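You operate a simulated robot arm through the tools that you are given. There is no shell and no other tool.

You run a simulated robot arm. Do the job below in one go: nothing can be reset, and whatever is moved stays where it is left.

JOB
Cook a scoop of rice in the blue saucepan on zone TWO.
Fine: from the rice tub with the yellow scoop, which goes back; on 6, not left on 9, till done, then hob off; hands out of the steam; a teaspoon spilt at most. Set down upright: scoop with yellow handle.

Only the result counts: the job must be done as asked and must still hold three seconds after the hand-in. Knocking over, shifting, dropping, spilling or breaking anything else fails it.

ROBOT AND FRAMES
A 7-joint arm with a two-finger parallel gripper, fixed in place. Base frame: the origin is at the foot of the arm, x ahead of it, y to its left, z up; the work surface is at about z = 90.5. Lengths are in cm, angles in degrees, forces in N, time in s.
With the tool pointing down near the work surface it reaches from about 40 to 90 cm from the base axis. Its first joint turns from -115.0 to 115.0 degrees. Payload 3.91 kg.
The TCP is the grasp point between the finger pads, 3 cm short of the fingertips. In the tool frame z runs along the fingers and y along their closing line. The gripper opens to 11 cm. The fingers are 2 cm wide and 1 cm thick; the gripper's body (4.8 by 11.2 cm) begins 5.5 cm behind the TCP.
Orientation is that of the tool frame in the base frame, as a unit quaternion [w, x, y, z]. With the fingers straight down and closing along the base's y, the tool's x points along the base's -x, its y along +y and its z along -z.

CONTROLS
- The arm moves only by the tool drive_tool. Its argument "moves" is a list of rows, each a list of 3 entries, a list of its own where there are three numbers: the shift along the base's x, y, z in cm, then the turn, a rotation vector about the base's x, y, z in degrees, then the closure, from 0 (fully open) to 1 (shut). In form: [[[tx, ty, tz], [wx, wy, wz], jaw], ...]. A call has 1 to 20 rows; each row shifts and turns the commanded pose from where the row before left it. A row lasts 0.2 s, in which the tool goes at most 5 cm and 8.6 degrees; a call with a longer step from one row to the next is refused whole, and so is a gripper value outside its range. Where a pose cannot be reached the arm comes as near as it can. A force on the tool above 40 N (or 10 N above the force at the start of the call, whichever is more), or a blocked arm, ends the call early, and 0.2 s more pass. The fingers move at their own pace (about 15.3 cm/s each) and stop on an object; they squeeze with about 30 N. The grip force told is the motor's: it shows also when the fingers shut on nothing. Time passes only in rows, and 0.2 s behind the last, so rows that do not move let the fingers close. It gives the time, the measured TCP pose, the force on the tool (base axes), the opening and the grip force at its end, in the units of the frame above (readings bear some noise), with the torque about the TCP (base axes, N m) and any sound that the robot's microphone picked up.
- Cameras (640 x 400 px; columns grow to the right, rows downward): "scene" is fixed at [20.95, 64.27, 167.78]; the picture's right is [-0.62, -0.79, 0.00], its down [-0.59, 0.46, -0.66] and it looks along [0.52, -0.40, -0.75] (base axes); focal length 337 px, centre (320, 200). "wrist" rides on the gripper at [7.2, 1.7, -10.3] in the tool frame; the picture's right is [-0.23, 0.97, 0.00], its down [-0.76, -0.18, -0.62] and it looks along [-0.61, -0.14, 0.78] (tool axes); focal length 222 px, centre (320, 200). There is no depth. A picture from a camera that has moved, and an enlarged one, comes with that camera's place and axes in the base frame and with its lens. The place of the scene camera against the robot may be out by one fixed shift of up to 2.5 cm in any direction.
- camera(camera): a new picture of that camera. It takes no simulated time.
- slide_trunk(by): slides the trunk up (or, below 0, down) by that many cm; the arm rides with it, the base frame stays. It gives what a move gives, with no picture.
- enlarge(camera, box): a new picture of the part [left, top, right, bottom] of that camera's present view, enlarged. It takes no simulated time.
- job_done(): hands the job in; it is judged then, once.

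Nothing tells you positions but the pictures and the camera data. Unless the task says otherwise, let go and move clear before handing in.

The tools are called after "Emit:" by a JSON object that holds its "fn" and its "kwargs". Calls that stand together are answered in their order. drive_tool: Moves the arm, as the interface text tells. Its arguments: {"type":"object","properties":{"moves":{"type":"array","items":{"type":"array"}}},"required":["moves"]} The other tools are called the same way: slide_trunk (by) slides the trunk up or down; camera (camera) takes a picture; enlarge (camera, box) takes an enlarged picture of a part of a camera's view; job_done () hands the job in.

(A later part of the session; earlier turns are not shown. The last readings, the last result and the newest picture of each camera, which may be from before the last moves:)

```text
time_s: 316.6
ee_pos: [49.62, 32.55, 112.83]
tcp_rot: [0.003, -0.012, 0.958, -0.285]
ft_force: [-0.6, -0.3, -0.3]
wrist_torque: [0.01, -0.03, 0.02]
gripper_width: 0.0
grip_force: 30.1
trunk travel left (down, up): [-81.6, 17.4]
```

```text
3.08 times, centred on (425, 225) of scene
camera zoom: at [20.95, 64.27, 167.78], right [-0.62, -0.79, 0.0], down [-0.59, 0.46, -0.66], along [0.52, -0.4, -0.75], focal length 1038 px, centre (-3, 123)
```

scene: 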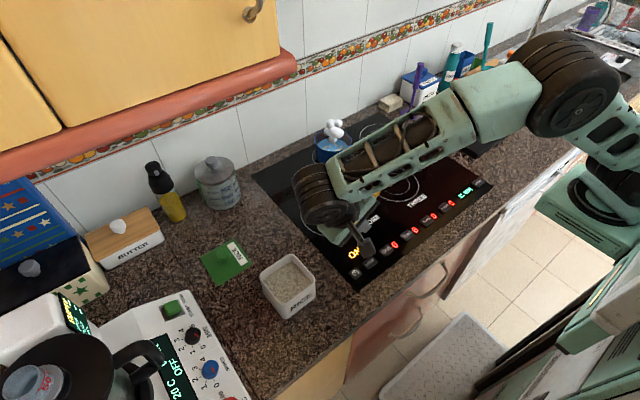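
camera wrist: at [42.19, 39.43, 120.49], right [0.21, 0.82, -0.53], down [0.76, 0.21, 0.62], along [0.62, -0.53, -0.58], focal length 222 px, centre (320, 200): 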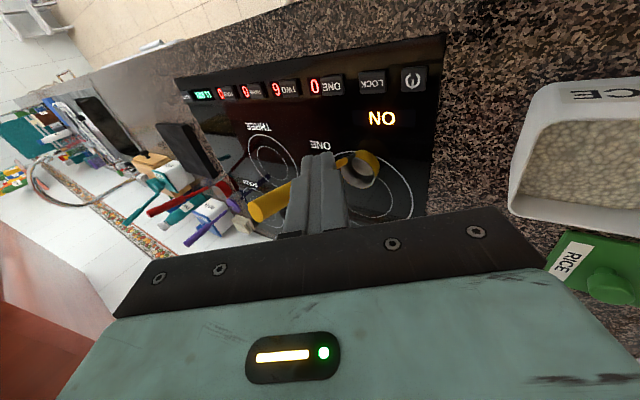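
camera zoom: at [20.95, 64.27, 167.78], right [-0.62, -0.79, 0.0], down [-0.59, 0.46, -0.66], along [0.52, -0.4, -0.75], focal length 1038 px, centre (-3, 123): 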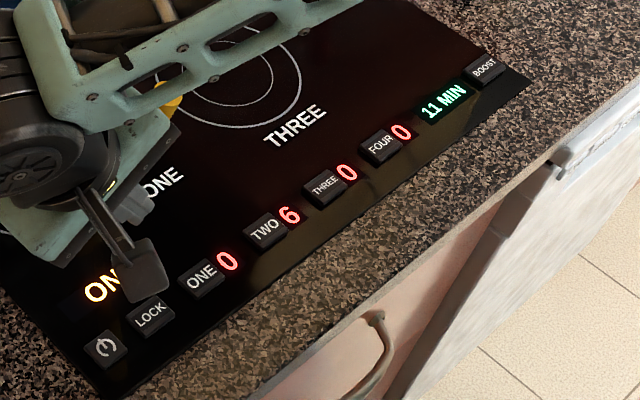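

A second red ring is now appearing right at the water's edge. I'll look at it closely before deciding.

Emit:
{"fn": "enlarge", "kwargs": {"camera": "scene", "box": [312, 130, 352, 152]}}

Emit:
{"fn": "enlarge", "kwargs": {"camera": "scene", "box": [330, 130, 370, 152]}}

```text
16.00 times, centred on (332, 141) of scene
camera zoom: at [20.95, 64.27, 167.78], right [-0.62, -0.79, 0.0], down [-0.59, 0.46, -0.66], along [0.52, -0.4, -0.75], focal length 5398 px, centre (128, 1144)
```

zoom: 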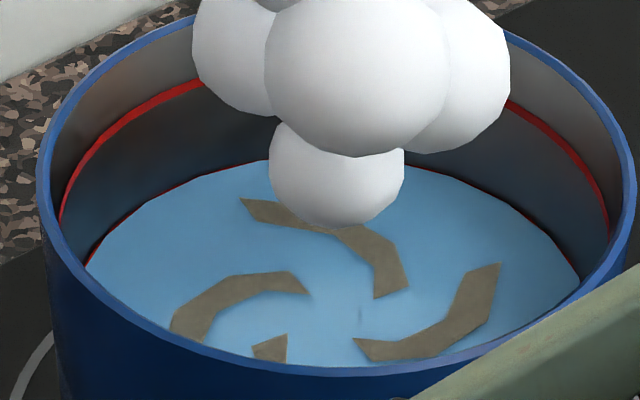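

```text
16.00 times, centred on (350, 141) of scene
camera zoom: at [20.95, 64.27, 167.78], right [-0.62, -0.79, 0.0], down [-0.59, 0.46, -0.66], along [0.52, -0.4, -0.75], focal length 5398 px, centre (-160, 1144)
```

zoom: 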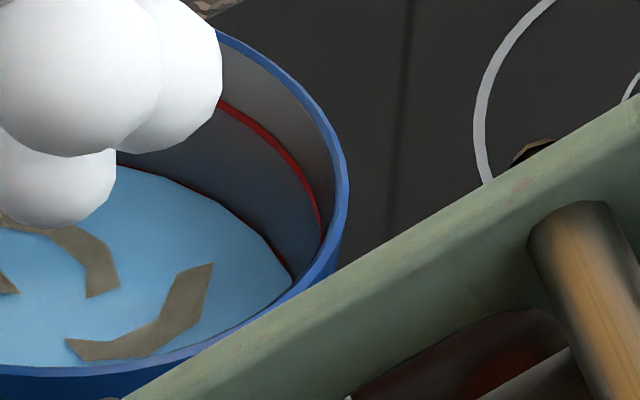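

The lower ring looks like just a volume mark (water still ~2.5 cm deep), so there's no danger of boiling dry yet. I'll give it about another minute on 6 to be sure it's done, watching the pan.

Emit:
{"fn": "drive_tool", "kwargs": {"moves": [[[0, 0, 0], [0, 0, 0], 1.0], [[0, 0, 0], [0, 0, 0], 1.0], [[0, 0, 0], [0, 0, 0], 1.0], [[0, 0, 0], [0, 0, 0], 1.0], [[0, 0, 0], [0, 0, 0], 1.0], [[0, 0, 0], [0, 0, 0], 1.0], [[0, 0, 0], [0, 0, 0], 1.0], [[0, 0, 0], [0, 0, 0], 1.0], [[0, 0, 0], [0, 0, 0], 1.0], [[0, 0, 0], [0, 0, 0], 1.0], [[0, 0, 0], [0, 0, 0], 1.0], [[0, 0, 0], [0, 0, 0], 1.0], [[0, 0, 0], [0, 0, 0], 1.0], [[0, 0, 0], [0, 0, 0], 1.0], [[0, 0, 0], [0, 0, 0], 1.0], [[0, 0, 0], [0, 0, 0], 1.0], [[0, 0, 0], [0, 0, 0], 1.0], [[0, 0, 0], [0, 0, 0], 1.0], [[0, 0, 0], [0, 0, 0], 1.0], [[0, 0, 0], [0, 0, 0], 1.0]]}}

Emit:
{"fn": "drive_tool", "kwargs": {"moves": [[[0, 0, 0], [0, 0, 0], 1.0], [[0, 0, 0], [0, 0, 0], 1.0], [[0, 0, 0], [0, 0, 0], 1.0], [[0, 0, 0], [0, 0, 0], 1.0], [[0, 0, 0], [0, 0, 0], 1.0], [[0, 0, 0], [0, 0, 0], 1.0], [[0, 0, 0], [0, 0, 0], 1.0], [[0, 0, 0], [0, 0, 0], 1.0], [[0, 0, 0], [0, 0, 0], 1.0], [[0, 0, 0], [0, 0, 0], 1.0], [[0, 0, 0], [0, 0, 0], 1.0], [[0, 0, 0], [0, 0, 0], 1.0], [[0, 0, 0], [0, 0, 0], 1.0], [[0, 0, 0], [0, 0, 0], 1.0], [[0, 0, 0], [0, 0, 0], 1.0], [[0, 0, 0], [0, 0, 0], 1.0], [[0, 0, 0], [0, 0, 0], 1.0], [[0, 0, 0], [0, 0, 0], 1.0], [[0, 0, 0], [0, 0, 0], 1.0], [[0, 0, 0], [0, 0, 0], 1.0]]}}

Emit:
{"fn": "drive_tool", "kwargs": {"moves": [[[0, 0, 0], [0, 0, 0], 1.0], [[0, 0, 0], [0, 0, 0], 1.0], [[0, 0, 0], [0, 0, 0], 1.0], [[0, 0, 0], [0, 0, 0], 1.0], [[0, 0, 0], [0, 0, 0], 1.0], [[0, 0, 0], [0, 0, 0], 1.0], [[0, 0, 0], [0, 0, 0], 1.0], [[0, 0, 0], [0, 0, 0], 1.0], [[0, 0, 0], [0, 0, 0], 1.0], [[0, 0, 0], [0, 0, 0], 1.0], [[0, 0, 0], [0, 0, 0], 1.0], [[0, 0, 0], [0, 0, 0], 1.0], [[0, 0, 0], [0, 0, 0], 1.0], [[0, 0, 0], [0, 0, 0], 1.0], [[0, 0, 0], [0, 0, 0], 1.0], [[0, 0, 0], [0, 0, 0], 1.0], [[0, 0, 0], [0, 0, 0], 1.0], [[0, 0, 0], [0, 0, 0], 1.0], [[0, 0, 0], [0, 0, 0], 1.0], [[0, 0, 0], [0, 0, 0], 1.0]]}}

Emit:
{"fn": "enlarge", "kwargs": {"camera": "scene", "box": [318, 134, 358, 156]}}

Emit:
{"fn": "drive_tool", "kwargs": {"moves": [[[0, 0, 0], [0, 0, 0], 1.0], [[0, 0, 0], [0, 0, 0], 1.0], [[0, 0, 0], [0, 0, 0], 1.0], [[0, 0, 0], [0, 0, 0], 1.0], [[0, 0, 0], [0, 0, 0], 1.0], [[0, 0, 0], [0, 0, 0], 1.0], [[0, 0, 0], [0, 0, 0], 1.0], [[0, 0, 0], [0, 0, 0], 1.0], [[0, 0, 0], [0, 0, 0], 1.0], [[0, 0, 0], [0, 0, 0], 1.0], [[0, 0, 0], [0, 0, 0], 1.0], [[0, 0, 0], [0, 0, 0], 1.0], [[0, 0, 0], [0, 0, 0], 1.0], [[0, 0, 0], [0, 0, 0], 1.0], [[0, 0, 0], [0, 0, 0], 1.0], [[0, 0, 0], [0, 0, 0], 1.0], [[0, 0, 0], [0, 0, 0], 1.0], [[0, 0, 0], [0, 0, 0], 1.0], [[0, 0, 0], [0, 0, 0], 1.0], [[0, 0, 0], [0, 0, 0], 1.0]]}}

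Emit:
{"fn": "drive_tool", "kwargs": {"moves": [[[0, 0, 0], [0, 0, 0], 1.0], [[0, 0, 0], [0, 0, 0], 1.0], [[0, 0, 0], [0, 0, 0], 1.0], [[0, 0, 0], [0, 0, 0], 1.0], [[0, 0, 0], [0, 0, 0], 1.0], [[0, 0, 0], [0, 0, 0], 1.0], [[0, 0, 0], [0, 0, 0], 1.0], [[0, 0, 0], [0, 0, 0], 1.0], [[0, 0, 0], [0, 0, 0], 1.0], [[0, 0, 0], [0, 0, 0], 1.0], [[0, 0, 0], [0, 0, 0], 1.0], [[0, 0, 0], [0, 0, 0], 1.0], [[0, 0, 0], [0, 0, 0], 1.0], [[0, 0, 0], [0, 0, 0], 1.0], [[0, 0, 0], [0, 0, 0], 1.0], [[0, 0, 0], [0, 0, 0], 1.0], [[0, 0, 0], [0, 0, 0], 1.0], [[0, 0, 0], [0, 0, 0], 1.0], [[0, 0, 0], [0, 0, 0], 1.0], [[0, 0, 0], [0, 0, 0], 1.0]]}}

Emit:
{"fn": "drive_tool", "kwargs": {"moves": [[[0, 0, 0], [0, 0, 0], 1.0], [[0, 0, 0], [0, 0, 0], 1.0], [[0, 0, 0], [0, 0, 0], 1.0], [[0, 0, 0], [0, 0, 0], 1.0], [[0, 0, 0], [0, 0, 0], 1.0], [[0, 0, 0], [0, 0, 0], 1.0], [[0, 0, 0], [0, 0, 0], 1.0], [[0, 0, 0], [0, 0, 0], 1.0], [[0, 0, 0], [0, 0, 0], 1.0], [[0, 0, 0], [0, 0, 0], 1.0], [[0, 0, 0], [0, 0, 0], 1.0], [[0, 0, 0], [0, 0, 0], 1.0], [[0, 0, 0], [0, 0, 0], 1.0], [[0, 0, 0], [0, 0, 0], 1.0], [[0, 0, 0], [0, 0, 0], 1.0], [[0, 0, 0], [0, 0, 0], 1.0], [[0, 0, 0], [0, 0, 0], 1.0], [[0, 0, 0], [0, 0, 0], 1.0], [[0, 0, 0], [0, 0, 0], 1.0], [[0, 0, 0], [0, 0, 0], 1.0]]}}

Emit:
{"fn": "enlarge", "kwargs": {"camera": "scene", "box": [318, 134, 358, 156]}}

Emit:
{"fn": "enlarge", "kwargs": {"camera": "scene", "box": [430, 165, 510, 225]}}

```text
time_s: 320.8
ee_pos: [49.72, 32.46, 112.78]
tcp_rot: [0.003, -0.012, 0.958, -0.285]
ft_force: [-0.4, 0.8, -0.2]
wrist_torque: [0.0, 0.02, -0.01]
gripper_width: 0.0
grip_force: 29.9
trunk travel left (down, up): [-81.6, 17.4]
```

```text
time_s: 325.0
ee_pos: [49.73, 32.59, 112.82]
tcp_rot: [0.004, -0.012, 0.958, -0.286]
ft_force: [0.2, 0.1, 0.6]
wrist_torque: [0.0, 0.03, -0.01]
gripper_width: 0.0
grip_force: 29.8
trunk travel left (down, up): [-81.6, 17.4]
```

```text
time_s: 329.2
ee_pos: [49.64, 32.5, 112.78]
tcp_rot: [0.003, -0.011, 0.959, -0.284]
ft_force: [-0.8, 0.7, -0.8]
wrist_torque: [-0.05, 0.02, -0.02]
gripper_width: 0.0
grip_force: 30.4
trunk travel left (down, up): [-81.6, 17.4]
```

```text
16.00 times, centred on (338, 145) of scene
camera zoom: at [20.95, 64.27, 167.78], right [-0.62, -0.79, 0.0], down [-0.59, 0.46, -0.66], along [0.52, -0.4, -0.75], focal length 5398 px, centre (32, 1080)
```

zoom: 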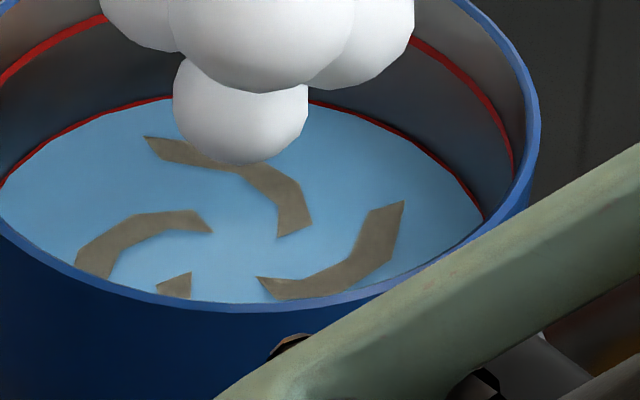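

```text
time_s: 333.4
ee_pos: [49.63, 32.5, 112.77]
tcp_rot: [0.004, -0.011, 0.958, -0.285]
ft_force: [0.4, -0.8, 0.3]
wrist_torque: [0.02, 0.01, 0.03]
gripper_width: 0.0
grip_force: 30.3
trunk travel left (down, up): [-81.6, 17.4]
```

```text
time_s: 337.6
ee_pos: [49.67, 32.49, 112.72]
tcp_rot: [0.003, -0.012, 0.958, -0.285]
ft_force: [-0.4, 0.3, 1.0]
wrist_torque: [-0.04, 0.0, -0.02]
gripper_width: 0.03
grip_force: 29.9
trunk travel left (down, up): [-81.6, 17.4]
```

```text
time_s: 341.8
ee_pos: [49.72, 32.5, 112.85]
tcp_rot: [0.003, -0.012, 0.959, -0.284]
ft_force: [0.6, 0.0, -0.5]
wrist_torque: [0.0, 0.0, 0.01]
gripper_width: 0.01
grip_force: 29.3
trunk travel left (down, up): [-81.6, 17.4]
```

```text
16.00 times, centred on (338, 145) of scene
camera zoom: at [20.95, 64.27, 167.78], right [-0.62, -0.79, 0.0], down [-0.59, 0.46, -0.66], along [0.52, -0.4, -0.75], focal length 5398 px, centre (32, 1080)
```

zoom: 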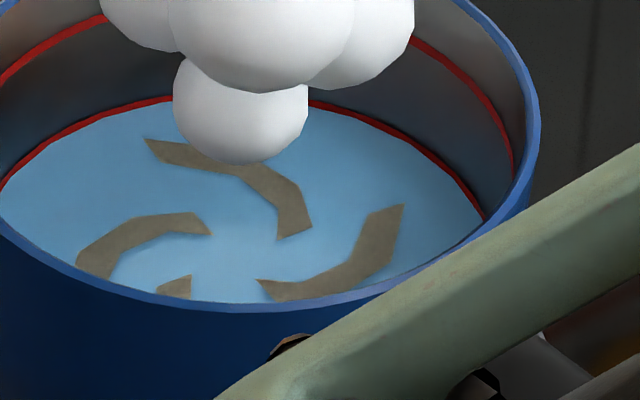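

```text
6.67 times, centred on (470, 195) of scene
camera zoom: at [20.95, 64.27, 167.78], right [-0.62, -0.79, 0.0], down [-0.59, 0.46, -0.66], along [0.52, -0.4, -0.75], focal length 2249 px, centre (-680, 233)
```

zoom: 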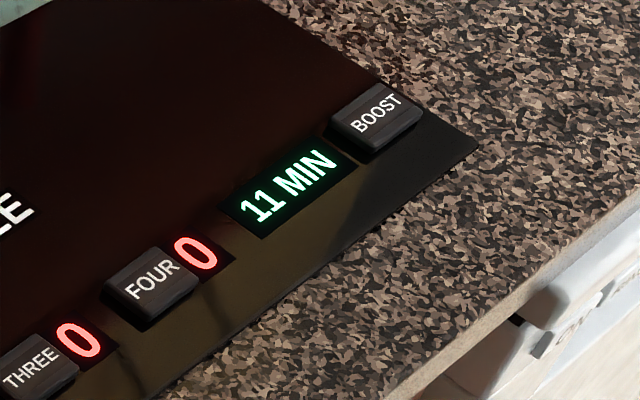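

Still simmering fine, water down to roughly 1.2 cm. I'll give it ~20 s more and then switch off.

Emit:
{"fn": "drive_tool", "kwargs": {"moves": [[[0, 0, 0], [0, 0, 0], 1.0], [[0, 0, 0], [0, 0, 0], 1.0], [[0, 0, 0], [0, 0, 0], 1.0], [[0, 0, 0], [0, 0, 0], 1.0], [[0, 0, 0], [0, 0, 0], 1.0], [[0, 0, 0], [0, 0, 0], 1.0], [[0, 0, 0], [0, 0, 0], 1.0], [[0, 0, 0], [0, 0, 0], 1.0], [[0, 0, 0], [0, 0, 0], 1.0], [[0, 0, 0], [0, 0, 0], 1.0], [[0, 0, 0], [0, 0, 0], 1.0], [[0, 0, 0], [0, 0, 0], 1.0], [[0, 0, 0], [0, 0, 0], 1.0], [[0, 0, 0], [0, 0, 0], 1.0], [[0, 0, 0], [0, 0, 0], 1.0], [[0, 0, 0], [0, 0, 0], 1.0], [[0, 0, 0], [0, 0, 0], 1.0], [[0, 0, 0], [0, 0, 0], 1.0], [[0, 0, 0], [0, 0, 0], 1.0], [[0, 0, 0], [0, 0, 0], 1.0]]}}

Emit:
{"fn": "drive_tool", "kwargs": {"moves": [[[0, 0, 0], [0, 0, 0], 1.0], [[0, 0, 0], [0, 0, 0], 1.0], [[0, 0, 0], [0, 0, 0], 1.0], [[0, 0, 0], [0, 0, 0], 1.0], [[0, 0, 0], [0, 0, 0], 1.0], [[0, 0, 0], [0, 0, 0], 1.0], [[0, 0, 0], [0, 0, 0], 1.0], [[0, 0, 0], [0, 0, 0], 1.0], [[0, 0, 0], [0, 0, 0], 1.0], [[0, 0, 0], [0, 0, 0], 1.0], [[0, 0, 0], [0, 0, 0], 1.0], [[0, 0, 0], [0, 0, 0], 1.0], [[0, 0, 0], [0, 0, 0], 1.0], [[0, 0, 0], [0, 0, 0], 1.0], [[0, 0, 0], [0, 0, 0], 1.0], [[0, 0, 0], [0, 0, 0], 1.0], [[0, 0, 0], [0, 0, 0], 1.0], [[0, 0, 0], [0, 0, 0], 1.0], [[0, 0, 0], [0, 0, 0], 1.0], [[0, 0, 0], [0, 0, 0], 1.0]]}}

Emit:
{"fn": "drive_tool", "kwargs": {"moves": [[[0, 0, 0], [0, 0, 0], 1.0], [[0, 0, 0], [0, 0, 0], 1.0], [[0, 0, 0], [0, 0, 0], 1.0], [[0, 0, 0], [0, 0, 0], 1.0], [[0, 0, 0], [0, 0, 0], 1.0], [[0, 0, 0], [0, 0, 0], 1.0], [[0, 0, 0], [0, 0, 0], 1.0], [[0, 0, 0], [0, 0, 0], 1.0], [[0, 0, 0], [0, 0, 0], 1.0], [[0, 0, 0], [0, 0, 0], 1.0], [[0, 0, 0], [0, 0, 0], 1.0], [[0, 0, 0], [0, 0, 0], 1.0], [[0, 0, 0], [0, 0, 0], 1.0], [[0, 0, 0], [0, 0, 0], 1.0], [[0, 0, 0], [0, 0, 0], 1.0], [[0, 0, 0], [0, 0, 0], 1.0], [[0, 0, 0], [0, 0, 0], 1.0], [[0, 0, 0], [0, 0, 0], 1.0], [[0, 0, 0], [0, 0, 0], 1.0], [[0, 0, 0], [0, 0, 0], 1.0]]}}

Emit:
{"fn": "drive_tool", "kwargs": {"moves": [[[0, 0, 0], [0, 0, 0], 1.0], [[0, 0, 0], [0, 0, 0], 1.0], [[0, 0, 0], [0, 0, 0], 1.0], [[0, 0, 0], [0, 0, 0], 1.0], [[0, 0, 0], [0, 0, 0], 1.0], [[0, 0, 0], [0, 0, 0], 1.0], [[0, 0, 0], [0, 0, 0], 1.0], [[0, 0, 0], [0, 0, 0], 1.0], [[0, 0, 0], [0, 0, 0], 1.0], [[0, 0, 0], [0, 0, 0], 1.0], [[0, 0, 0], [0, 0, 0], 1.0], [[0, 0, 0], [0, 0, 0], 1.0], [[0, 0, 0], [0, 0, 0], 1.0], [[0, 0, 0], [0, 0, 0], 1.0], [[0, 0, 0], [0, 0, 0], 1.0], [[0, 0, 0], [0, 0, 0], 1.0], [[0, 0, 0], [0, 0, 0], 1.0], [[0, 0, 0], [0, 0, 0], 1.0], [[0, 0, 0], [0, 0, 0], 1.0], [[0, 0, 0], [0, 0, 0], 1.0]]}}

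Emit:
{"fn": "enlarge", "kwargs": {"camera": "scene", "box": [318, 134, 358, 156]}}

Emit:
{"fn": "enlarge", "kwargs": {"camera": "scene", "box": [340, 160, 510, 290]}}

```text
time_s: 346.0
ee_pos: [49.65, 32.51, 112.9]
tcp_rot: [0.003, -0.013, 0.958, -0.285]
ft_force: [0.6, 0.6, 0.2]
wrist_torque: [-0.03, 0.0, -0.01]
gripper_width: 0.0
grip_force: 29.9
trunk travel left (down, up): [-81.6, 17.4]
```

```text
time_s: 350.2
ee_pos: [49.73, 32.59, 112.73]
tcp_rot: [0.003, -0.012, 0.958, -0.285]
ft_force: [-0.2, 0.2, -0.8]
wrist_torque: [0.01, 0.02, 0.01]
gripper_width: 0.0
grip_force: 30.0
trunk travel left (down, up): [-81.6, 17.4]
```

```text
time_s: 354.4
ee_pos: [49.59, 32.54, 112.68]
tcp_rot: [0.003, -0.011, 0.959, -0.284]
ft_force: [0.3, 0.4, 0.6]
wrist_torque: [-0.01, -0.02, 0.01]
gripper_width: 0.02
grip_force: 29.9
trunk travel left (down, up): [-81.6, 17.4]
```

```text
time_s: 358.6
ee_pos: [49.62, 32.61, 112.81]
tcp_rot: [0.003, -0.013, 0.958, -0.285]
ft_force: [0.1, 0.4, 0.0]
wrist_torque: [-0.01, 0.0, 0.02]
gripper_width: 0.0
grip_force: 30.6
trunk travel left (down, up): [-81.6, 17.4]
```

```text
16.00 times, centred on (338, 145) of scene
camera zoom: at [20.95, 64.27, 167.78], right [-0.62, -0.79, 0.0], down [-0.59, 0.46, -0.66], along [0.52, -0.4, -0.75], focal length 5398 px, centre (32, 1080)
```

zoom: 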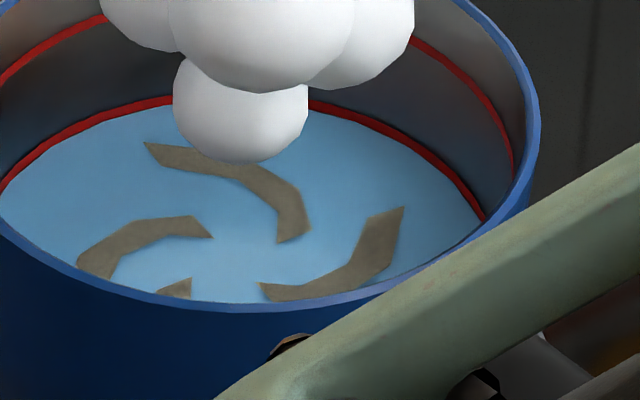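

```text
3.08 times, centred on (425, 225) of scene
camera zoom: at [20.95, 64.27, 167.78], right [-0.62, -0.79, 0.0], down [-0.59, 0.46, -0.66], along [0.52, -0.4, -0.75], focal length 1038 px, centre (-3, 123)
```

zoom: 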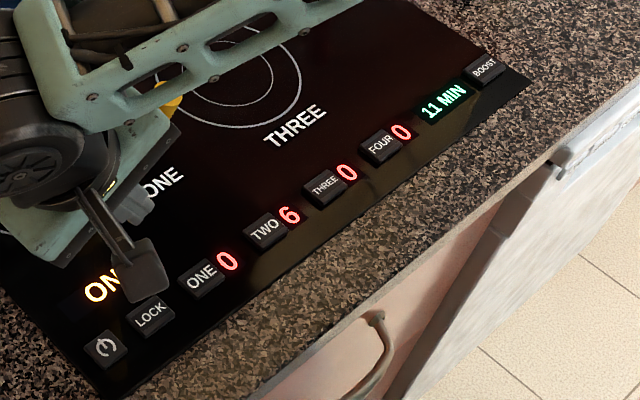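

No change in look yet, and there is still about 1 cm of water. Since rice is properly done when the water is nearly absorbed, I'll keep simmering on 6 while watching the level closely, ready to switch off.

Emit:
{"fn": "drive_tool", "kwargs": {"moves": [[[0, 0, 0], [0, 0, 0], 1.0], [[0, 0, 0], [0, 0, 0], 1.0], [[0, 0, 0], [0, 0, 0], 1.0], [[0, 0, 0], [0, 0, 0], 1.0], [[0, 0, 0], [0, 0, 0], 1.0], [[0, 0, 0], [0, 0, 0], 1.0], [[0, 0, 0], [0, 0, 0], 1.0], [[0, 0, 0], [0, 0, 0], 1.0], [[0, 0, 0], [0, 0, 0], 1.0], [[0, 0, 0], [0, 0, 0], 1.0], [[0, 0, 0], [0, 0, 0], 1.0], [[0, 0, 0], [0, 0, 0], 1.0], [[0, 0, 0], [0, 0, 0], 1.0], [[0, 0, 0], [0, 0, 0], 1.0], [[0, 0, 0], [0, 0, 0], 1.0], [[0, 0, 0], [0, 0, 0], 1.0], [[0, 0, 0], [0, 0, 0], 1.0], [[0, 0, 0], [0, 0, 0], 1.0], [[0, 0, 0], [0, 0, 0], 1.0], [[0, 0, 0], [0, 0, 0], 1.0]]}}

Emit:
{"fn": "drive_tool", "kwargs": {"moves": [[[0, 0, 0], [0, 0, 0], 1.0], [[0, 0, 0], [0, 0, 0], 1.0], [[0, 0, 0], [0, 0, 0], 1.0], [[0, 0, 0], [0, 0, 0], 1.0], [[0, 0, 0], [0, 0, 0], 1.0], [[0, 0, 0], [0, 0, 0], 1.0], [[0, 0, 0], [0, 0, 0], 1.0], [[0, 0, 0], [0, 0, 0], 1.0], [[0, 0, 0], [0, 0, 0], 1.0], [[0, 0, 0], [0, 0, 0], 1.0], [[0, 0, 0], [0, 0, 0], 1.0], [[0, 0, 0], [0, 0, 0], 1.0], [[0, 0, 0], [0, 0, 0], 1.0], [[0, 0, 0], [0, 0, 0], 1.0], [[0, 0, 0], [0, 0, 0], 1.0], [[0, 0, 0], [0, 0, 0], 1.0], [[0, 0, 0], [0, 0, 0], 1.0], [[0, 0, 0], [0, 0, 0], 1.0], [[0, 0, 0], [0, 0, 0], 1.0], [[0, 0, 0], [0, 0, 0], 1.0]]}}

Emit:
{"fn": "drive_tool", "kwargs": {"moves": [[[0, 0, 0], [0, 0, 0], 1.0], [[0, 0, 0], [0, 0, 0], 1.0], [[0, 0, 0], [0, 0, 0], 1.0], [[0, 0, 0], [0, 0, 0], 1.0], [[0, 0, 0], [0, 0, 0], 1.0], [[0, 0, 0], [0, 0, 0], 1.0], [[0, 0, 0], [0, 0, 0], 1.0], [[0, 0, 0], [0, 0, 0], 1.0], [[0, 0, 0], [0, 0, 0], 1.0], [[0, 0, 0], [0, 0, 0], 1.0], [[0, 0, 0], [0, 0, 0], 1.0], [[0, 0, 0], [0, 0, 0], 1.0], [[0, 0, 0], [0, 0, 0], 1.0], [[0, 0, 0], [0, 0, 0], 1.0], [[0, 0, 0], [0, 0, 0], 1.0], [[0, 0, 0], [0, 0, 0], 1.0], [[0, 0, 0], [0, 0, 0], 1.0], [[0, 0, 0], [0, 0, 0], 1.0], [[0, 0, 0], [0, 0, 0], 1.0], [[0, 0, 0], [0, 0, 0], 1.0]]}}

Emit:
{"fn": "enlarge", "kwargs": {"camera": "scene", "box": [318, 134, 358, 156]}}

Emit:
{"fn": "drive_tool", "kwargs": {"moves": [[[0, 0, 0], [0, 0, 0], 1.0], [[0, 0, 0], [0, 0, 0], 1.0], [[0, 0, 0], [0, 0, 0], 1.0], [[0, 0, 0], [0, 0, 0], 1.0], [[0, 0, 0], [0, 0, 0], 1.0], [[0, 0, 0], [0, 0, 0], 1.0], [[0, 0, 0], [0, 0, 0], 1.0], [[0, 0, 0], [0, 0, 0], 1.0], [[0, 0, 0], [0, 0, 0], 1.0], [[0, 0, 0], [0, 0, 0], 1.0], [[0, 0, 0], [0, 0, 0], 1.0], [[0, 0, 0], [0, 0, 0], 1.0], [[0, 0, 0], [0, 0, 0], 1.0], [[0, 0, 0], [0, 0, 0], 1.0], [[0, 0, 0], [0, 0, 0], 1.0], [[0, 0, 0], [0, 0, 0], 1.0], [[0, 0, 0], [0, 0, 0], 1.0], [[0, 0, 0], [0, 0, 0], 1.0], [[0, 0, 0], [0, 0, 0], 1.0], [[0, 0, 0], [0, 0, 0], 1.0]]}}

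Emit:
{"fn": "drive_tool", "kwargs": {"moves": [[[0, 0, 0], [0, 0, 0], 1.0], [[0, 0, 0], [0, 0, 0], 1.0], [[0, 0, 0], [0, 0, 0], 1.0], [[0, 0, 0], [0, 0, 0], 1.0], [[0, 0, 0], [0, 0, 0], 1.0], [[0, 0, 0], [0, 0, 0], 1.0], [[0, 0, 0], [0, 0, 0], 1.0], [[0, 0, 0], [0, 0, 0], 1.0], [[0, 0, 0], [0, 0, 0], 1.0], [[0, 0, 0], [0, 0, 0], 1.0], [[0, 0, 0], [0, 0, 0], 1.0], [[0, 0, 0], [0, 0, 0], 1.0], [[0, 0, 0], [0, 0, 0], 1.0], [[0, 0, 0], [0, 0, 0], 1.0], [[0, 0, 0], [0, 0, 0], 1.0], [[0, 0, 0], [0, 0, 0], 1.0], [[0, 0, 0], [0, 0, 0], 1.0], [[0, 0, 0], [0, 0, 0], 1.0], [[0, 0, 0], [0, 0, 0], 1.0], [[0, 0, 0], [0, 0, 0], 1.0]]}}

Emit:
{"fn": "drive_tool", "kwargs": {"moves": [[[0, 0, 0], [0, 0, 0], 1.0], [[0, 0, 0], [0, 0, 0], 1.0], [[0, 0, 0], [0, 0, 0], 1.0], [[0, 0, 0], [0, 0, 0], 1.0], [[0, 0, 0], [0, 0, 0], 1.0], [[0, 0, 0], [0, 0, 0], 1.0], [[0, 0, 0], [0, 0, 0], 1.0], [[0, 0, 0], [0, 0, 0], 1.0], [[0, 0, 0], [0, 0, 0], 1.0], [[0, 0, 0], [0, 0, 0], 1.0], [[0, 0, 0], [0, 0, 0], 1.0], [[0, 0, 0], [0, 0, 0], 1.0], [[0, 0, 0], [0, 0, 0], 1.0], [[0, 0, 0], [0, 0, 0], 1.0], [[0, 0, 0], [0, 0, 0], 1.0], [[0, 0, 0], [0, 0, 0], 1.0], [[0, 0, 0], [0, 0, 0], 1.0], [[0, 0, 0], [0, 0, 0], 1.0], [[0, 0, 0], [0, 0, 0], 1.0], [[0, 0, 0], [0, 0, 0], 1.0]]}}

Emit:
{"fn": "enlarge", "kwargs": {"camera": "scene", "box": [318, 134, 358, 156]}}

Emit:
{"fn": "enlarge", "kwargs": {"camera": "scene", "box": [300, 90, 510, 290]}}

```text
time_s: 362.8
ee_pos: [49.67, 32.59, 112.87]
tcp_rot: [0.003, -0.012, 0.959, -0.285]
ft_force: [-0.5, 0.1, -0.4]
wrist_torque: [0.03, 0.0, 0.01]
gripper_width: 0.01
grip_force: 30.1
trunk travel left (down, up): [-81.6, 17.4]
```

```text
time_s: 367.0
ee_pos: [49.65, 32.46, 112.82]
tcp_rot: [0.003, -0.012, 0.959, -0.284]
ft_force: [0.2, -0.1, 0.5]
wrist_torque: [0.01, 0.03, 0.03]
gripper_width: 0.01
grip_force: 30.1
trunk travel left (down, up): [-81.6, 17.4]
```

```text
time_s: 371.2
ee_pos: [49.77, 32.52, 112.68]
tcp_rot: [0.004, -0.012, 0.959, -0.284]
ft_force: [0.0, 1.2, 0.2]
wrist_torque: [-0.02, 0.0, -0.01]
gripper_width: 0.01
grip_force: 30.2
trunk travel left (down, up): [-81.6, 17.4]
```

```text
16.00 times, centred on (338, 145) of scene
camera zoom: at [20.95, 64.27, 167.78], right [-0.62, -0.79, 0.0], down [-0.59, 0.46, -0.66], along [0.52, -0.4, -0.75], focal length 5398 px, centre (32, 1080)
```

zoom: 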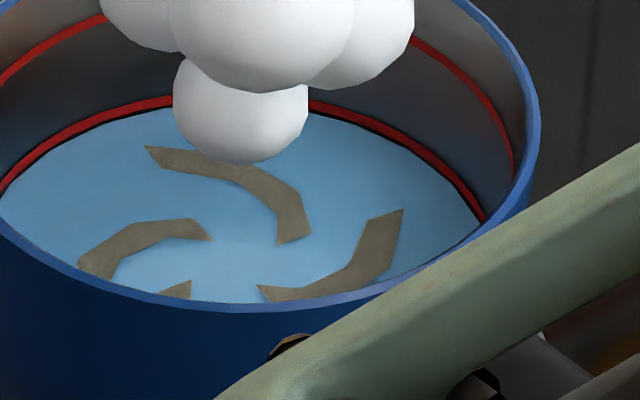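

```text
time_s: 375.4
ee_pos: [49.69, 32.58, 112.81]
tcp_rot: [0.003, -0.012, 0.958, -0.285]
ft_force: [-0.2, 0.5, 1.2]
wrist_torque: [0.03, -0.01, -0.01]
gripper_width: 0.0
grip_force: 30.2
trunk travel left (down, up): [-81.6, 17.4]
```

```text
time_s: 379.6
ee_pos: [49.7, 32.48, 112.85]
tcp_rot: [0.004, -0.012, 0.958, -0.285]
ft_force: [-0.1, 0.6, 0.4]
wrist_torque: [0.03, -0.01, 0.01]
gripper_width: 0.0
grip_force: 30.3
trunk travel left (down, up): [-81.6, 17.4]
```

```text
time_s: 383.8
ee_pos: [49.72, 32.56, 112.76]
tcp_rot: [0.004, -0.012, 0.958, -0.285]
ft_force: [-0.7, 0.8, 0.5]
wrist_torque: [0.02, 0.02, 0.02]
gripper_width: 0.0
grip_force: 30.3
trunk travel left (down, up): [-81.6, 17.4]
```

```text
16.00 times, centred on (338, 145) of scene
camera zoom: at [20.95, 64.27, 167.78], right [-0.62, -0.79, 0.0], down [-0.59, 0.46, -0.66], along [0.52, -0.4, -0.75], focal length 5398 px, centre (32, 1080)
```

zoom: 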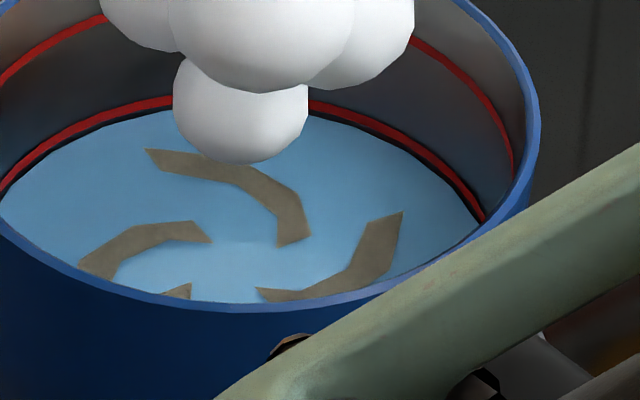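

```text
2.00 times, centred on (405, 190) of scene
camera zoom: at [20.95, 64.27, 167.78], right [-0.62, -0.79, 0.0], down [-0.59, 0.46, -0.66], along [0.52, -0.4, -0.75], focal length 675 px, centre (150, 220)
```

zoom: 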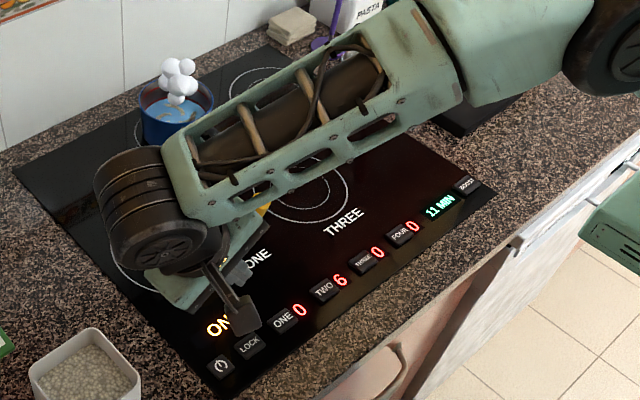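

Nothing has visibly changed yet and there's still water, so I'll carry on simmering while monitoring both the level and the rice's look.

Emit:
{"fn": "drive_tool", "kwargs": {"moves": [[[0, 0, 0], [0, 0, 0], 1.0], [[0, 0, 0], [0, 0, 0], 1.0], [[0, 0, 0], [0, 0, 0], 1.0], [[0, 0, 0], [0, 0, 0], 1.0], [[0, 0, 0], [0, 0, 0], 1.0], [[0, 0, 0], [0, 0, 0], 1.0], [[0, 0, 0], [0, 0, 0], 1.0], [[0, 0, 0], [0, 0, 0], 1.0], [[0, 0, 0], [0, 0, 0], 1.0], [[0, 0, 0], [0, 0, 0], 1.0], [[0, 0, 0], [0, 0, 0], 1.0], [[0, 0, 0], [0, 0, 0], 1.0], [[0, 0, 0], [0, 0, 0], 1.0], [[0, 0, 0], [0, 0, 0], 1.0], [[0, 0, 0], [0, 0, 0], 1.0], [[0, 0, 0], [0, 0, 0], 1.0], [[0, 0, 0], [0, 0, 0], 1.0], [[0, 0, 0], [0, 0, 0], 1.0], [[0, 0, 0], [0, 0, 0], 1.0], [[0, 0, 0], [0, 0, 0], 1.0]]}}

Emit:
{"fn": "drive_tool", "kwargs": {"moves": [[[0, 0, 0], [0, 0, 0], 1.0], [[0, 0, 0], [0, 0, 0], 1.0], [[0, 0, 0], [0, 0, 0], 1.0], [[0, 0, 0], [0, 0, 0], 1.0], [[0, 0, 0], [0, 0, 0], 1.0], [[0, 0, 0], [0, 0, 0], 1.0], [[0, 0, 0], [0, 0, 0], 1.0], [[0, 0, 0], [0, 0, 0], 1.0], [[0, 0, 0], [0, 0, 0], 1.0], [[0, 0, 0], [0, 0, 0], 1.0], [[0, 0, 0], [0, 0, 0], 1.0], [[0, 0, 0], [0, 0, 0], 1.0], [[0, 0, 0], [0, 0, 0], 1.0], [[0, 0, 0], [0, 0, 0], 1.0], [[0, 0, 0], [0, 0, 0], 1.0], [[0, 0, 0], [0, 0, 0], 1.0], [[0, 0, 0], [0, 0, 0], 1.0], [[0, 0, 0], [0, 0, 0], 1.0], [[0, 0, 0], [0, 0, 0], 1.0], [[0, 0, 0], [0, 0, 0], 1.0]]}}

Emit:
{"fn": "drive_tool", "kwargs": {"moves": [[[0, 0, 0], [0, 0, 0], 1.0], [[0, 0, 0], [0, 0, 0], 1.0], [[0, 0, 0], [0, 0, 0], 1.0], [[0, 0, 0], [0, 0, 0], 1.0], [[0, 0, 0], [0, 0, 0], 1.0], [[0, 0, 0], [0, 0, 0], 1.0], [[0, 0, 0], [0, 0, 0], 1.0], [[0, 0, 0], [0, 0, 0], 1.0], [[0, 0, 0], [0, 0, 0], 1.0], [[0, 0, 0], [0, 0, 0], 1.0], [[0, 0, 0], [0, 0, 0], 1.0], [[0, 0, 0], [0, 0, 0], 1.0], [[0, 0, 0], [0, 0, 0], 1.0], [[0, 0, 0], [0, 0, 0], 1.0], [[0, 0, 0], [0, 0, 0], 1.0], [[0, 0, 0], [0, 0, 0], 1.0], [[0, 0, 0], [0, 0, 0], 1.0], [[0, 0, 0], [0, 0, 0], 1.0], [[0, 0, 0], [0, 0, 0], 1.0], [[0, 0, 0], [0, 0, 0], 1.0]]}}

Emit:
{"fn": "enlarge", "kwargs": {"camera": "scene", "box": [318, 134, 358, 156]}}

Emit:
{"fn": "drive_tool", "kwargs": {"moves": [[[0, 0, 0], [0, 0, 0], 1.0], [[0, 0, 0], [0, 0, 0], 1.0], [[0, 0, 0], [0, 0, 0], 1.0], [[0, 0, 0], [0, 0, 0], 1.0], [[0, 0, 0], [0, 0, 0], 1.0], [[0, 0, 0], [0, 0, 0], 1.0], [[0, 0, 0], [0, 0, 0], 1.0], [[0, 0, 0], [0, 0, 0], 1.0], [[0, 0, 0], [0, 0, 0], 1.0], [[0, 0, 0], [0, 0, 0], 1.0], [[0, 0, 0], [0, 0, 0], 1.0], [[0, 0, 0], [0, 0, 0], 1.0], [[0, 0, 0], [0, 0, 0], 1.0], [[0, 0, 0], [0, 0, 0], 1.0], [[0, 0, 0], [0, 0, 0], 1.0], [[0, 0, 0], [0, 0, 0], 1.0], [[0, 0, 0], [0, 0, 0], 1.0], [[0, 0, 0], [0, 0, 0], 1.0], [[0, 0, 0], [0, 0, 0], 1.0], [[0, 0, 0], [0, 0, 0], 1.0]]}}

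Emit:
{"fn": "drive_tool", "kwargs": {"moves": [[[0, 0, 0], [0, 0, 0], 1.0], [[0, 0, 0], [0, 0, 0], 1.0], [[0, 0, 0], [0, 0, 0], 1.0], [[0, 0, 0], [0, 0, 0], 1.0], [[0, 0, 0], [0, 0, 0], 1.0], [[0, 0, 0], [0, 0, 0], 1.0], [[0, 0, 0], [0, 0, 0], 1.0], [[0, 0, 0], [0, 0, 0], 1.0], [[0, 0, 0], [0, 0, 0], 1.0], [[0, 0, 0], [0, 0, 0], 1.0], [[0, 0, 0], [0, 0, 0], 1.0], [[0, 0, 0], [0, 0, 0], 1.0], [[0, 0, 0], [0, 0, 0], 1.0], [[0, 0, 0], [0, 0, 0], 1.0], [[0, 0, 0], [0, 0, 0], 1.0], [[0, 0, 0], [0, 0, 0], 1.0], [[0, 0, 0], [0, 0, 0], 1.0], [[0, 0, 0], [0, 0, 0], 1.0], [[0, 0, 0], [0, 0, 0], 1.0], [[0, 0, 0], [0, 0, 0], 1.0]]}}

Emit:
{"fn": "drive_tool", "kwargs": {"moves": [[[0, 0, 0], [0, 0, 0], 1.0], [[0, 0, 0], [0, 0, 0], 1.0], [[0, 0, 0], [0, 0, 0], 1.0], [[0, 0, 0], [0, 0, 0], 1.0], [[0, 0, 0], [0, 0, 0], 1.0], [[0, 0, 0], [0, 0, 0], 1.0], [[0, 0, 0], [0, 0, 0], 1.0], [[0, 0, 0], [0, 0, 0], 1.0], [[0, 0, 0], [0, 0, 0], 1.0], [[0, 0, 0], [0, 0, 0], 1.0], [[0, 0, 0], [0, 0, 0], 1.0], [[0, 0, 0], [0, 0, 0], 1.0], [[0, 0, 0], [0, 0, 0], 1.0], [[0, 0, 0], [0, 0, 0], 1.0], [[0, 0, 0], [0, 0, 0], 1.0], [[0, 0, 0], [0, 0, 0], 1.0], [[0, 0, 0], [0, 0, 0], 1.0], [[0, 0, 0], [0, 0, 0], 1.0], [[0, 0, 0], [0, 0, 0], 1.0], [[0, 0, 0], [0, 0, 0], 1.0]]}}

Emit:
{"fn": "enlarge", "kwargs": {"camera": "scene", "box": [318, 134, 358, 156]}}

Emit:
{"fn": "enlarge", "kwargs": {"camera": "scene", "box": [300, 90, 510, 290]}}

```text
time_s: 388.0
ee_pos: [49.65, 32.56, 112.85]
tcp_rot: [0.004, -0.012, 0.959, -0.284]
ft_force: [0.1, 0.7, -0.1]
wrist_torque: [0.0, -0.05, -0.03]
gripper_width: 0.0
grip_force: 30.0
trunk travel left (down, up): [-81.6, 17.4]
```

```text
time_s: 392.2
ee_pos: [49.62, 32.53, 112.75]
tcp_rot: [0.004, -0.012, 0.959, -0.285]
ft_force: [0.3, 0.8, -0.9]
wrist_torque: [0.02, -0.01, 0.05]
gripper_width: 0.02
grip_force: 29.9
trunk travel left (down, up): [-81.6, 17.4]
```

```text
time_s: 396.4
ee_pos: [49.73, 32.59, 112.65]
tcp_rot: [0.003, -0.012, 0.958, -0.285]
ft_force: [-0.3, -0.5, -0.5]
wrist_torque: [-0.05, -0.03, 0.04]
gripper_width: 0.02
grip_force: 29.8
trunk travel left (down, up): [-81.6, 17.4]
```

```text
16.00 times, centred on (338, 145) of scene
camera zoom: at [20.95, 64.27, 167.78], right [-0.62, -0.79, 0.0], down [-0.59, 0.46, -0.66], along [0.52, -0.4, -0.75], focal length 5398 px, centre (32, 1080)
```

zoom: 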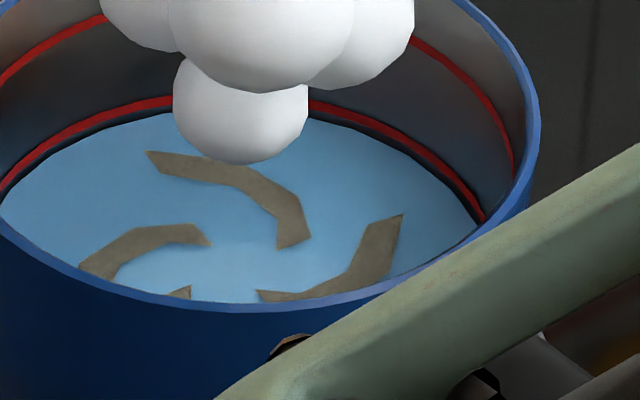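

```text
time_s: 400.6
ee_pos: [49.69, 32.56, 112.69]
tcp_rot: [0.004, -0.011, 0.959, -0.284]
ft_force: [-0.4, -0.7, -0.9]
wrist_torque: [0.02, -0.03, 0.01]
gripper_width: 0.0
grip_force: 30.3
trunk travel left (down, up): [-81.6, 17.4]
```

```text
time_s: 404.8
ee_pos: [49.6, 32.46, 112.81]
tcp_rot: [0.003, -0.012, 0.959, -0.284]
ft_force: [-0.7, 1.0, 0.0]
wrist_torque: [-0.01, 0.02, 0.03]
gripper_width: 0.0
grip_force: 30.1
trunk travel left (down, up): [-81.6, 17.4]
```

```text
time_s: 409.0
ee_pos: [49.67, 32.36, 112.8]
tcp_rot: [0.003, -0.012, 0.959, -0.284]
ft_force: [0.1, 0.3, -0.1]
wrist_torque: [0.0, -0.03, -0.01]
gripper_width: 0.0
grip_force: 29.9
trunk travel left (down, up): [-81.6, 17.4]
```

```text
16.00 times, centred on (338, 145) of scene
camera zoom: at [20.95, 64.27, 167.78], right [-0.62, -0.79, 0.0], down [-0.59, 0.46, -0.66], along [0.52, -0.4, -0.75], focal length 5398 px, centre (32, 1080)
```

zoom: 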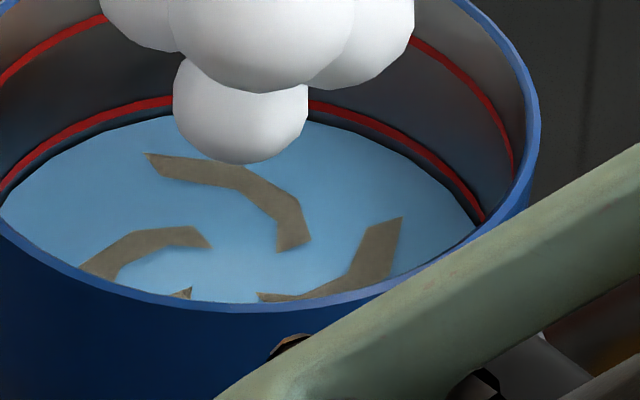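

```text
2.00 times, centred on (405, 190) of scene
camera zoom: at [20.95, 64.27, 167.78], right [-0.62, -0.79, 0.0], down [-0.59, 0.46, -0.66], along [0.52, -0.4, -0.75], focal length 675 px, centre (150, 220)
```

zoom: 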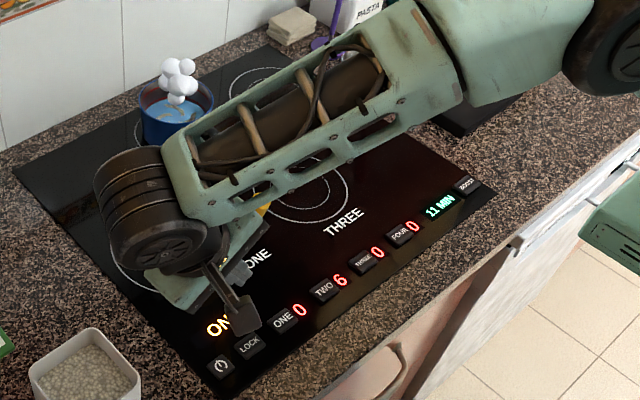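

The remaining level (~0.8 cm) is getting close to just the rice itself, so it's time: hob off now. I'll go down and press the power button.

Emit:
{"fn": "drive_tool", "kwargs": {"moves": [[[0, 0, -3.2], [0, 0, 0], 1.0], [[0, 0, -3.2], [0, 0, 0], 1.0], [[0, 0, -3.2], [0, 0, 0], 1.0], [[0, 0, -3.2], [0, 0, 0], 1.0], [[0, 0, -3.2], [0, 0, 0], 1.0], [[0, 0, -1.2], [0, 0, 0], 1.0], [[0, 0, -0.7], [0, 0, 0], 1.0], [[0, 0, -0.5], [0, 0, 0], 1.0], [[0, 0, -0.3], [0, 0, 0], 1.0], [[0, 0, -0.2], [0, 0, 0], 1.0], [[0, 0, -0.15], [0, 0, 0], 1.0], [[0, 0, 0], [0, 0, 0], 1.0]]}}

Emit:
{"fn": "enlarge", "kwargs": {"camera": "scene", "box": [340, 160, 510, 290]}}

```text
time_s: 411.6
ee_pos: [49.77, 32.46, 93.79]
tcp_rot: [0.003, -0.011, 0.958, -0.285]
ft_force: [-0.6, -0.2, 3.2]
wrist_torque: [-0.03, 0.02, -0.03]
gripper_width: 0.01
grip_force: 29.7
trunk travel left (down, up): [-81.6, 17.4]
heard: click
```

```text
3.08 times, centred on (425, 225) of scene
camera zoom: at [20.95, 64.27, 167.78], right [-0.62, -0.79, 0.0], down [-0.59, 0.46, -0.66], along [0.52, -0.4, -0.75], focal length 1038 px, centre (-3, 123)
```

zoom: 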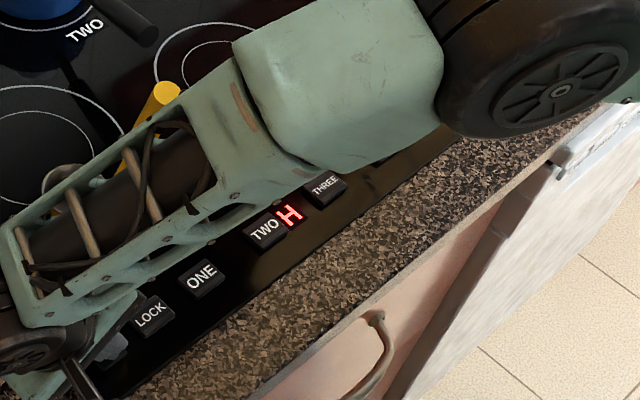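

Click — the hob is off, zone TWO shows "H" for residual heat. I'll lift off and check the displays and pan.

Emit:
{"fn": "drive_tool", "kwargs": {"moves": [[[0, 0, 1], [0, 0, 0], 1.0], [[0, 0, 2.5], [0, 0, 0], 1.0], [[0, 0, 3], [0, 0, 0], 1.0], [[0, 0, 3.5], [0, 0, 0], 1.0], [[0, 0, 3.5], [0, 0, 0], 1.0], [[0, 0, 3.5], [0, 0, 0], 1.0], [[0, 0, 2.5], [0, 0, 0], 1.0], [[0, 0, 0], [0, 0, 0], 1.0]]}}

Emit:
{"fn": "enlarge", "kwargs": {"camera": "scene", "box": [300, 90, 510, 290]}}

Emit:
{"fn": "enlarge", "kwargs": {"camera": "wrist", "box": [180, 40, 440, 140]}}

Emit:
{"fn": "enlarge", "kwargs": {"camera": "scene", "box": [318, 134, 358, 156]}}

```text
time_s: 413.4
ee_pos: [49.69, 32.57, 113.27]
tcp_rot: [0.004, -0.011, 0.959, -0.284]
ft_force: [0.0, 0.3, -0.3]
wrist_torque: [0.0, -0.01, 0.01]
gripper_width: 0.01
grip_force: 30.2
trunk travel left (down, up): [-81.6, 17.4]
```

```text
2.00 times, centred on (405, 190) of scene
camera zoom: at [20.95, 64.27, 167.78], right [-0.62, -0.79, 0.0], down [-0.59, 0.46, -0.66], along [0.52, -0.4, -0.75], focal length 675 px, centre (150, 220)
```

zoom: 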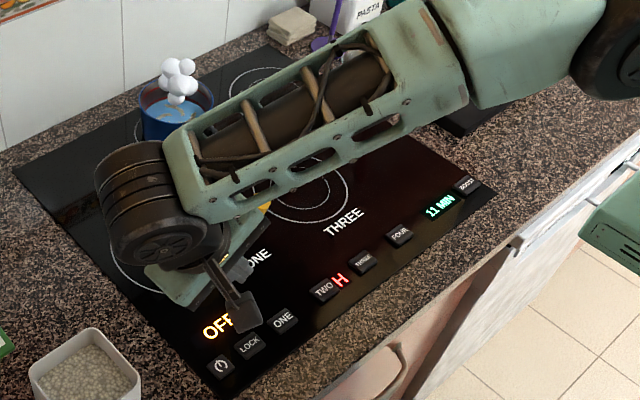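

```text
2.46 times, centred on (310, 90) of wrist
camera zoom: at [42.18, 39.39, 121.01], right [0.21, 0.82, -0.53], down [0.76, 0.21, 0.62], along [0.62, -0.53, -0.58], focal length 547 px, centre (345, 471)
```

zoom: 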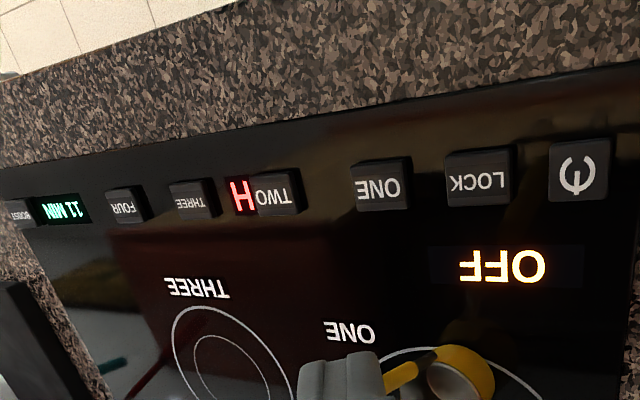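

```text
16.00 times, centred on (338, 145) of scene
camera zoom: at [20.95, 64.27, 167.78], right [-0.62, -0.79, 0.0], down [-0.59, 0.46, -0.66], along [0.52, -0.4, -0.75], focal length 5398 px, centre (32, 1080)
```

zoom: 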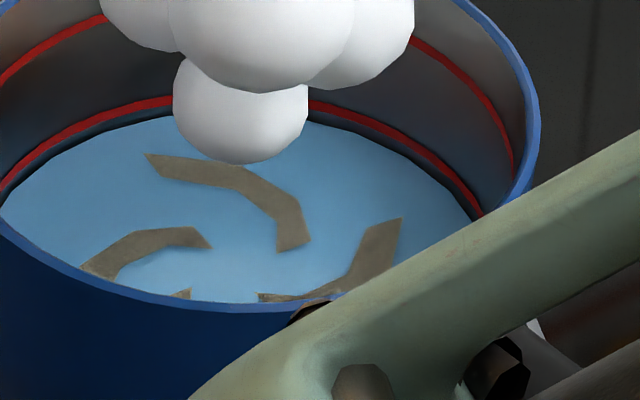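

The display reads OFF. I'll move clear (back toward the start pose) and let the steam subside, then look into the pan.

Emit:
{"fn": "drive_tool", "kwargs": {"moves": [[[0, 0, 2], [0, 0, 0], 1.0], [[0, 0, 3], [0, 0, 0], 1.0], [[0, -2.5, 1], [4.7, 0, 0.3], 1.0], [[0, -2.7, 1], [4.7, 0, 0.3], 1.0], [[0, -2.7, 1], [4.7, 0, 0.3], 1.0], [[0, -2.7, 1], [4.7, 0, 0], 1.0], [[0, -2.7, 1], [4.7, 0, 0], 1.0], [[-0.5, -2.7, 1], [4.7, 0, 0], 1.0], [[-0.5, -1.5, 1], [4.7, 0, 0], 1.0], [[-0.5, 0, 1], [0, 0, 0], 0.5], [[-0.5, 0, 1], [0, 0, 0], 0.0], [[0, 0, 0], [0, 0, 0], 0.0]]}}

Emit:
{"fn": "camera", "kwargs": {"camera": "scene"}}

Emit:
{"fn": "camera", "kwargs": {"camera": "wrist"}}

Emit:
{"fn": "enlarge", "kwargs": {"camera": "scene", "box": [300, 100, 380, 180]}}

```text
time_s: 416.0
ee_pos: [47.74, 15.02, 127.33]
tcp_rot: [0.01, -0.017, 1.0, -0.002]
ft_force: [0.4, -0.3, -0.5]
wrist_torque: [0.02, -0.04, 0.0]
gripper_width: 11.01
grip_force: 0.0
trunk travel left (down, up): [-81.6, 17.4]
```

```text
taken
```

scene: 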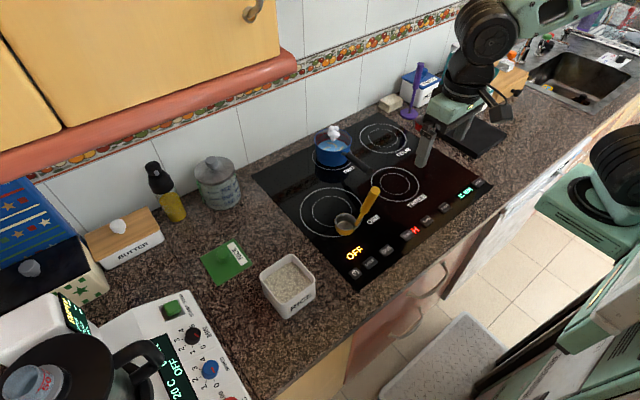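

```text
taken
camera wrist: at [40.15, 16.45, 137.4], right [0.19, 0.98, 0.0], down [0.75, -0.15, 0.64], along [0.63, -0.12, -0.77], focal length 222 px, centre (320, 200)
```

wrist: 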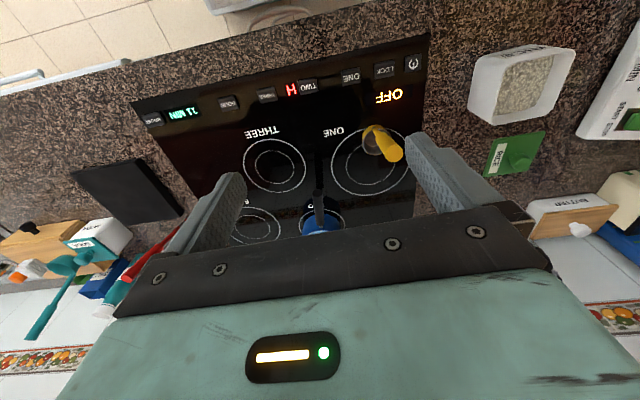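

```text
5.00 times, centred on (340, 140) of scene
camera zoom: at [20.95, 64.27, 167.78], right [-0.62, -0.79, 0.0], down [-0.59, 0.46, -0.66], along [0.52, -0.4, -0.75], focal length 1687 px, centre (220, 500)
```

zoom: 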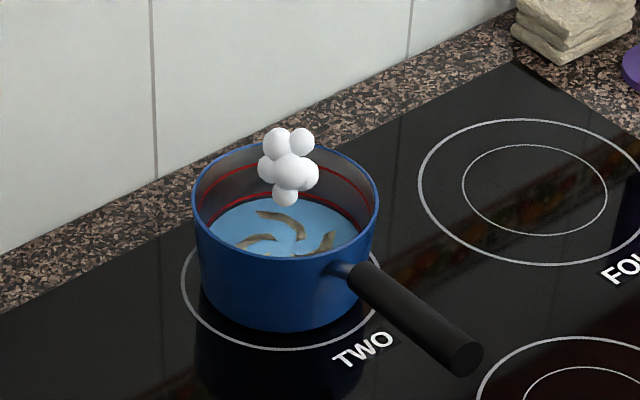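

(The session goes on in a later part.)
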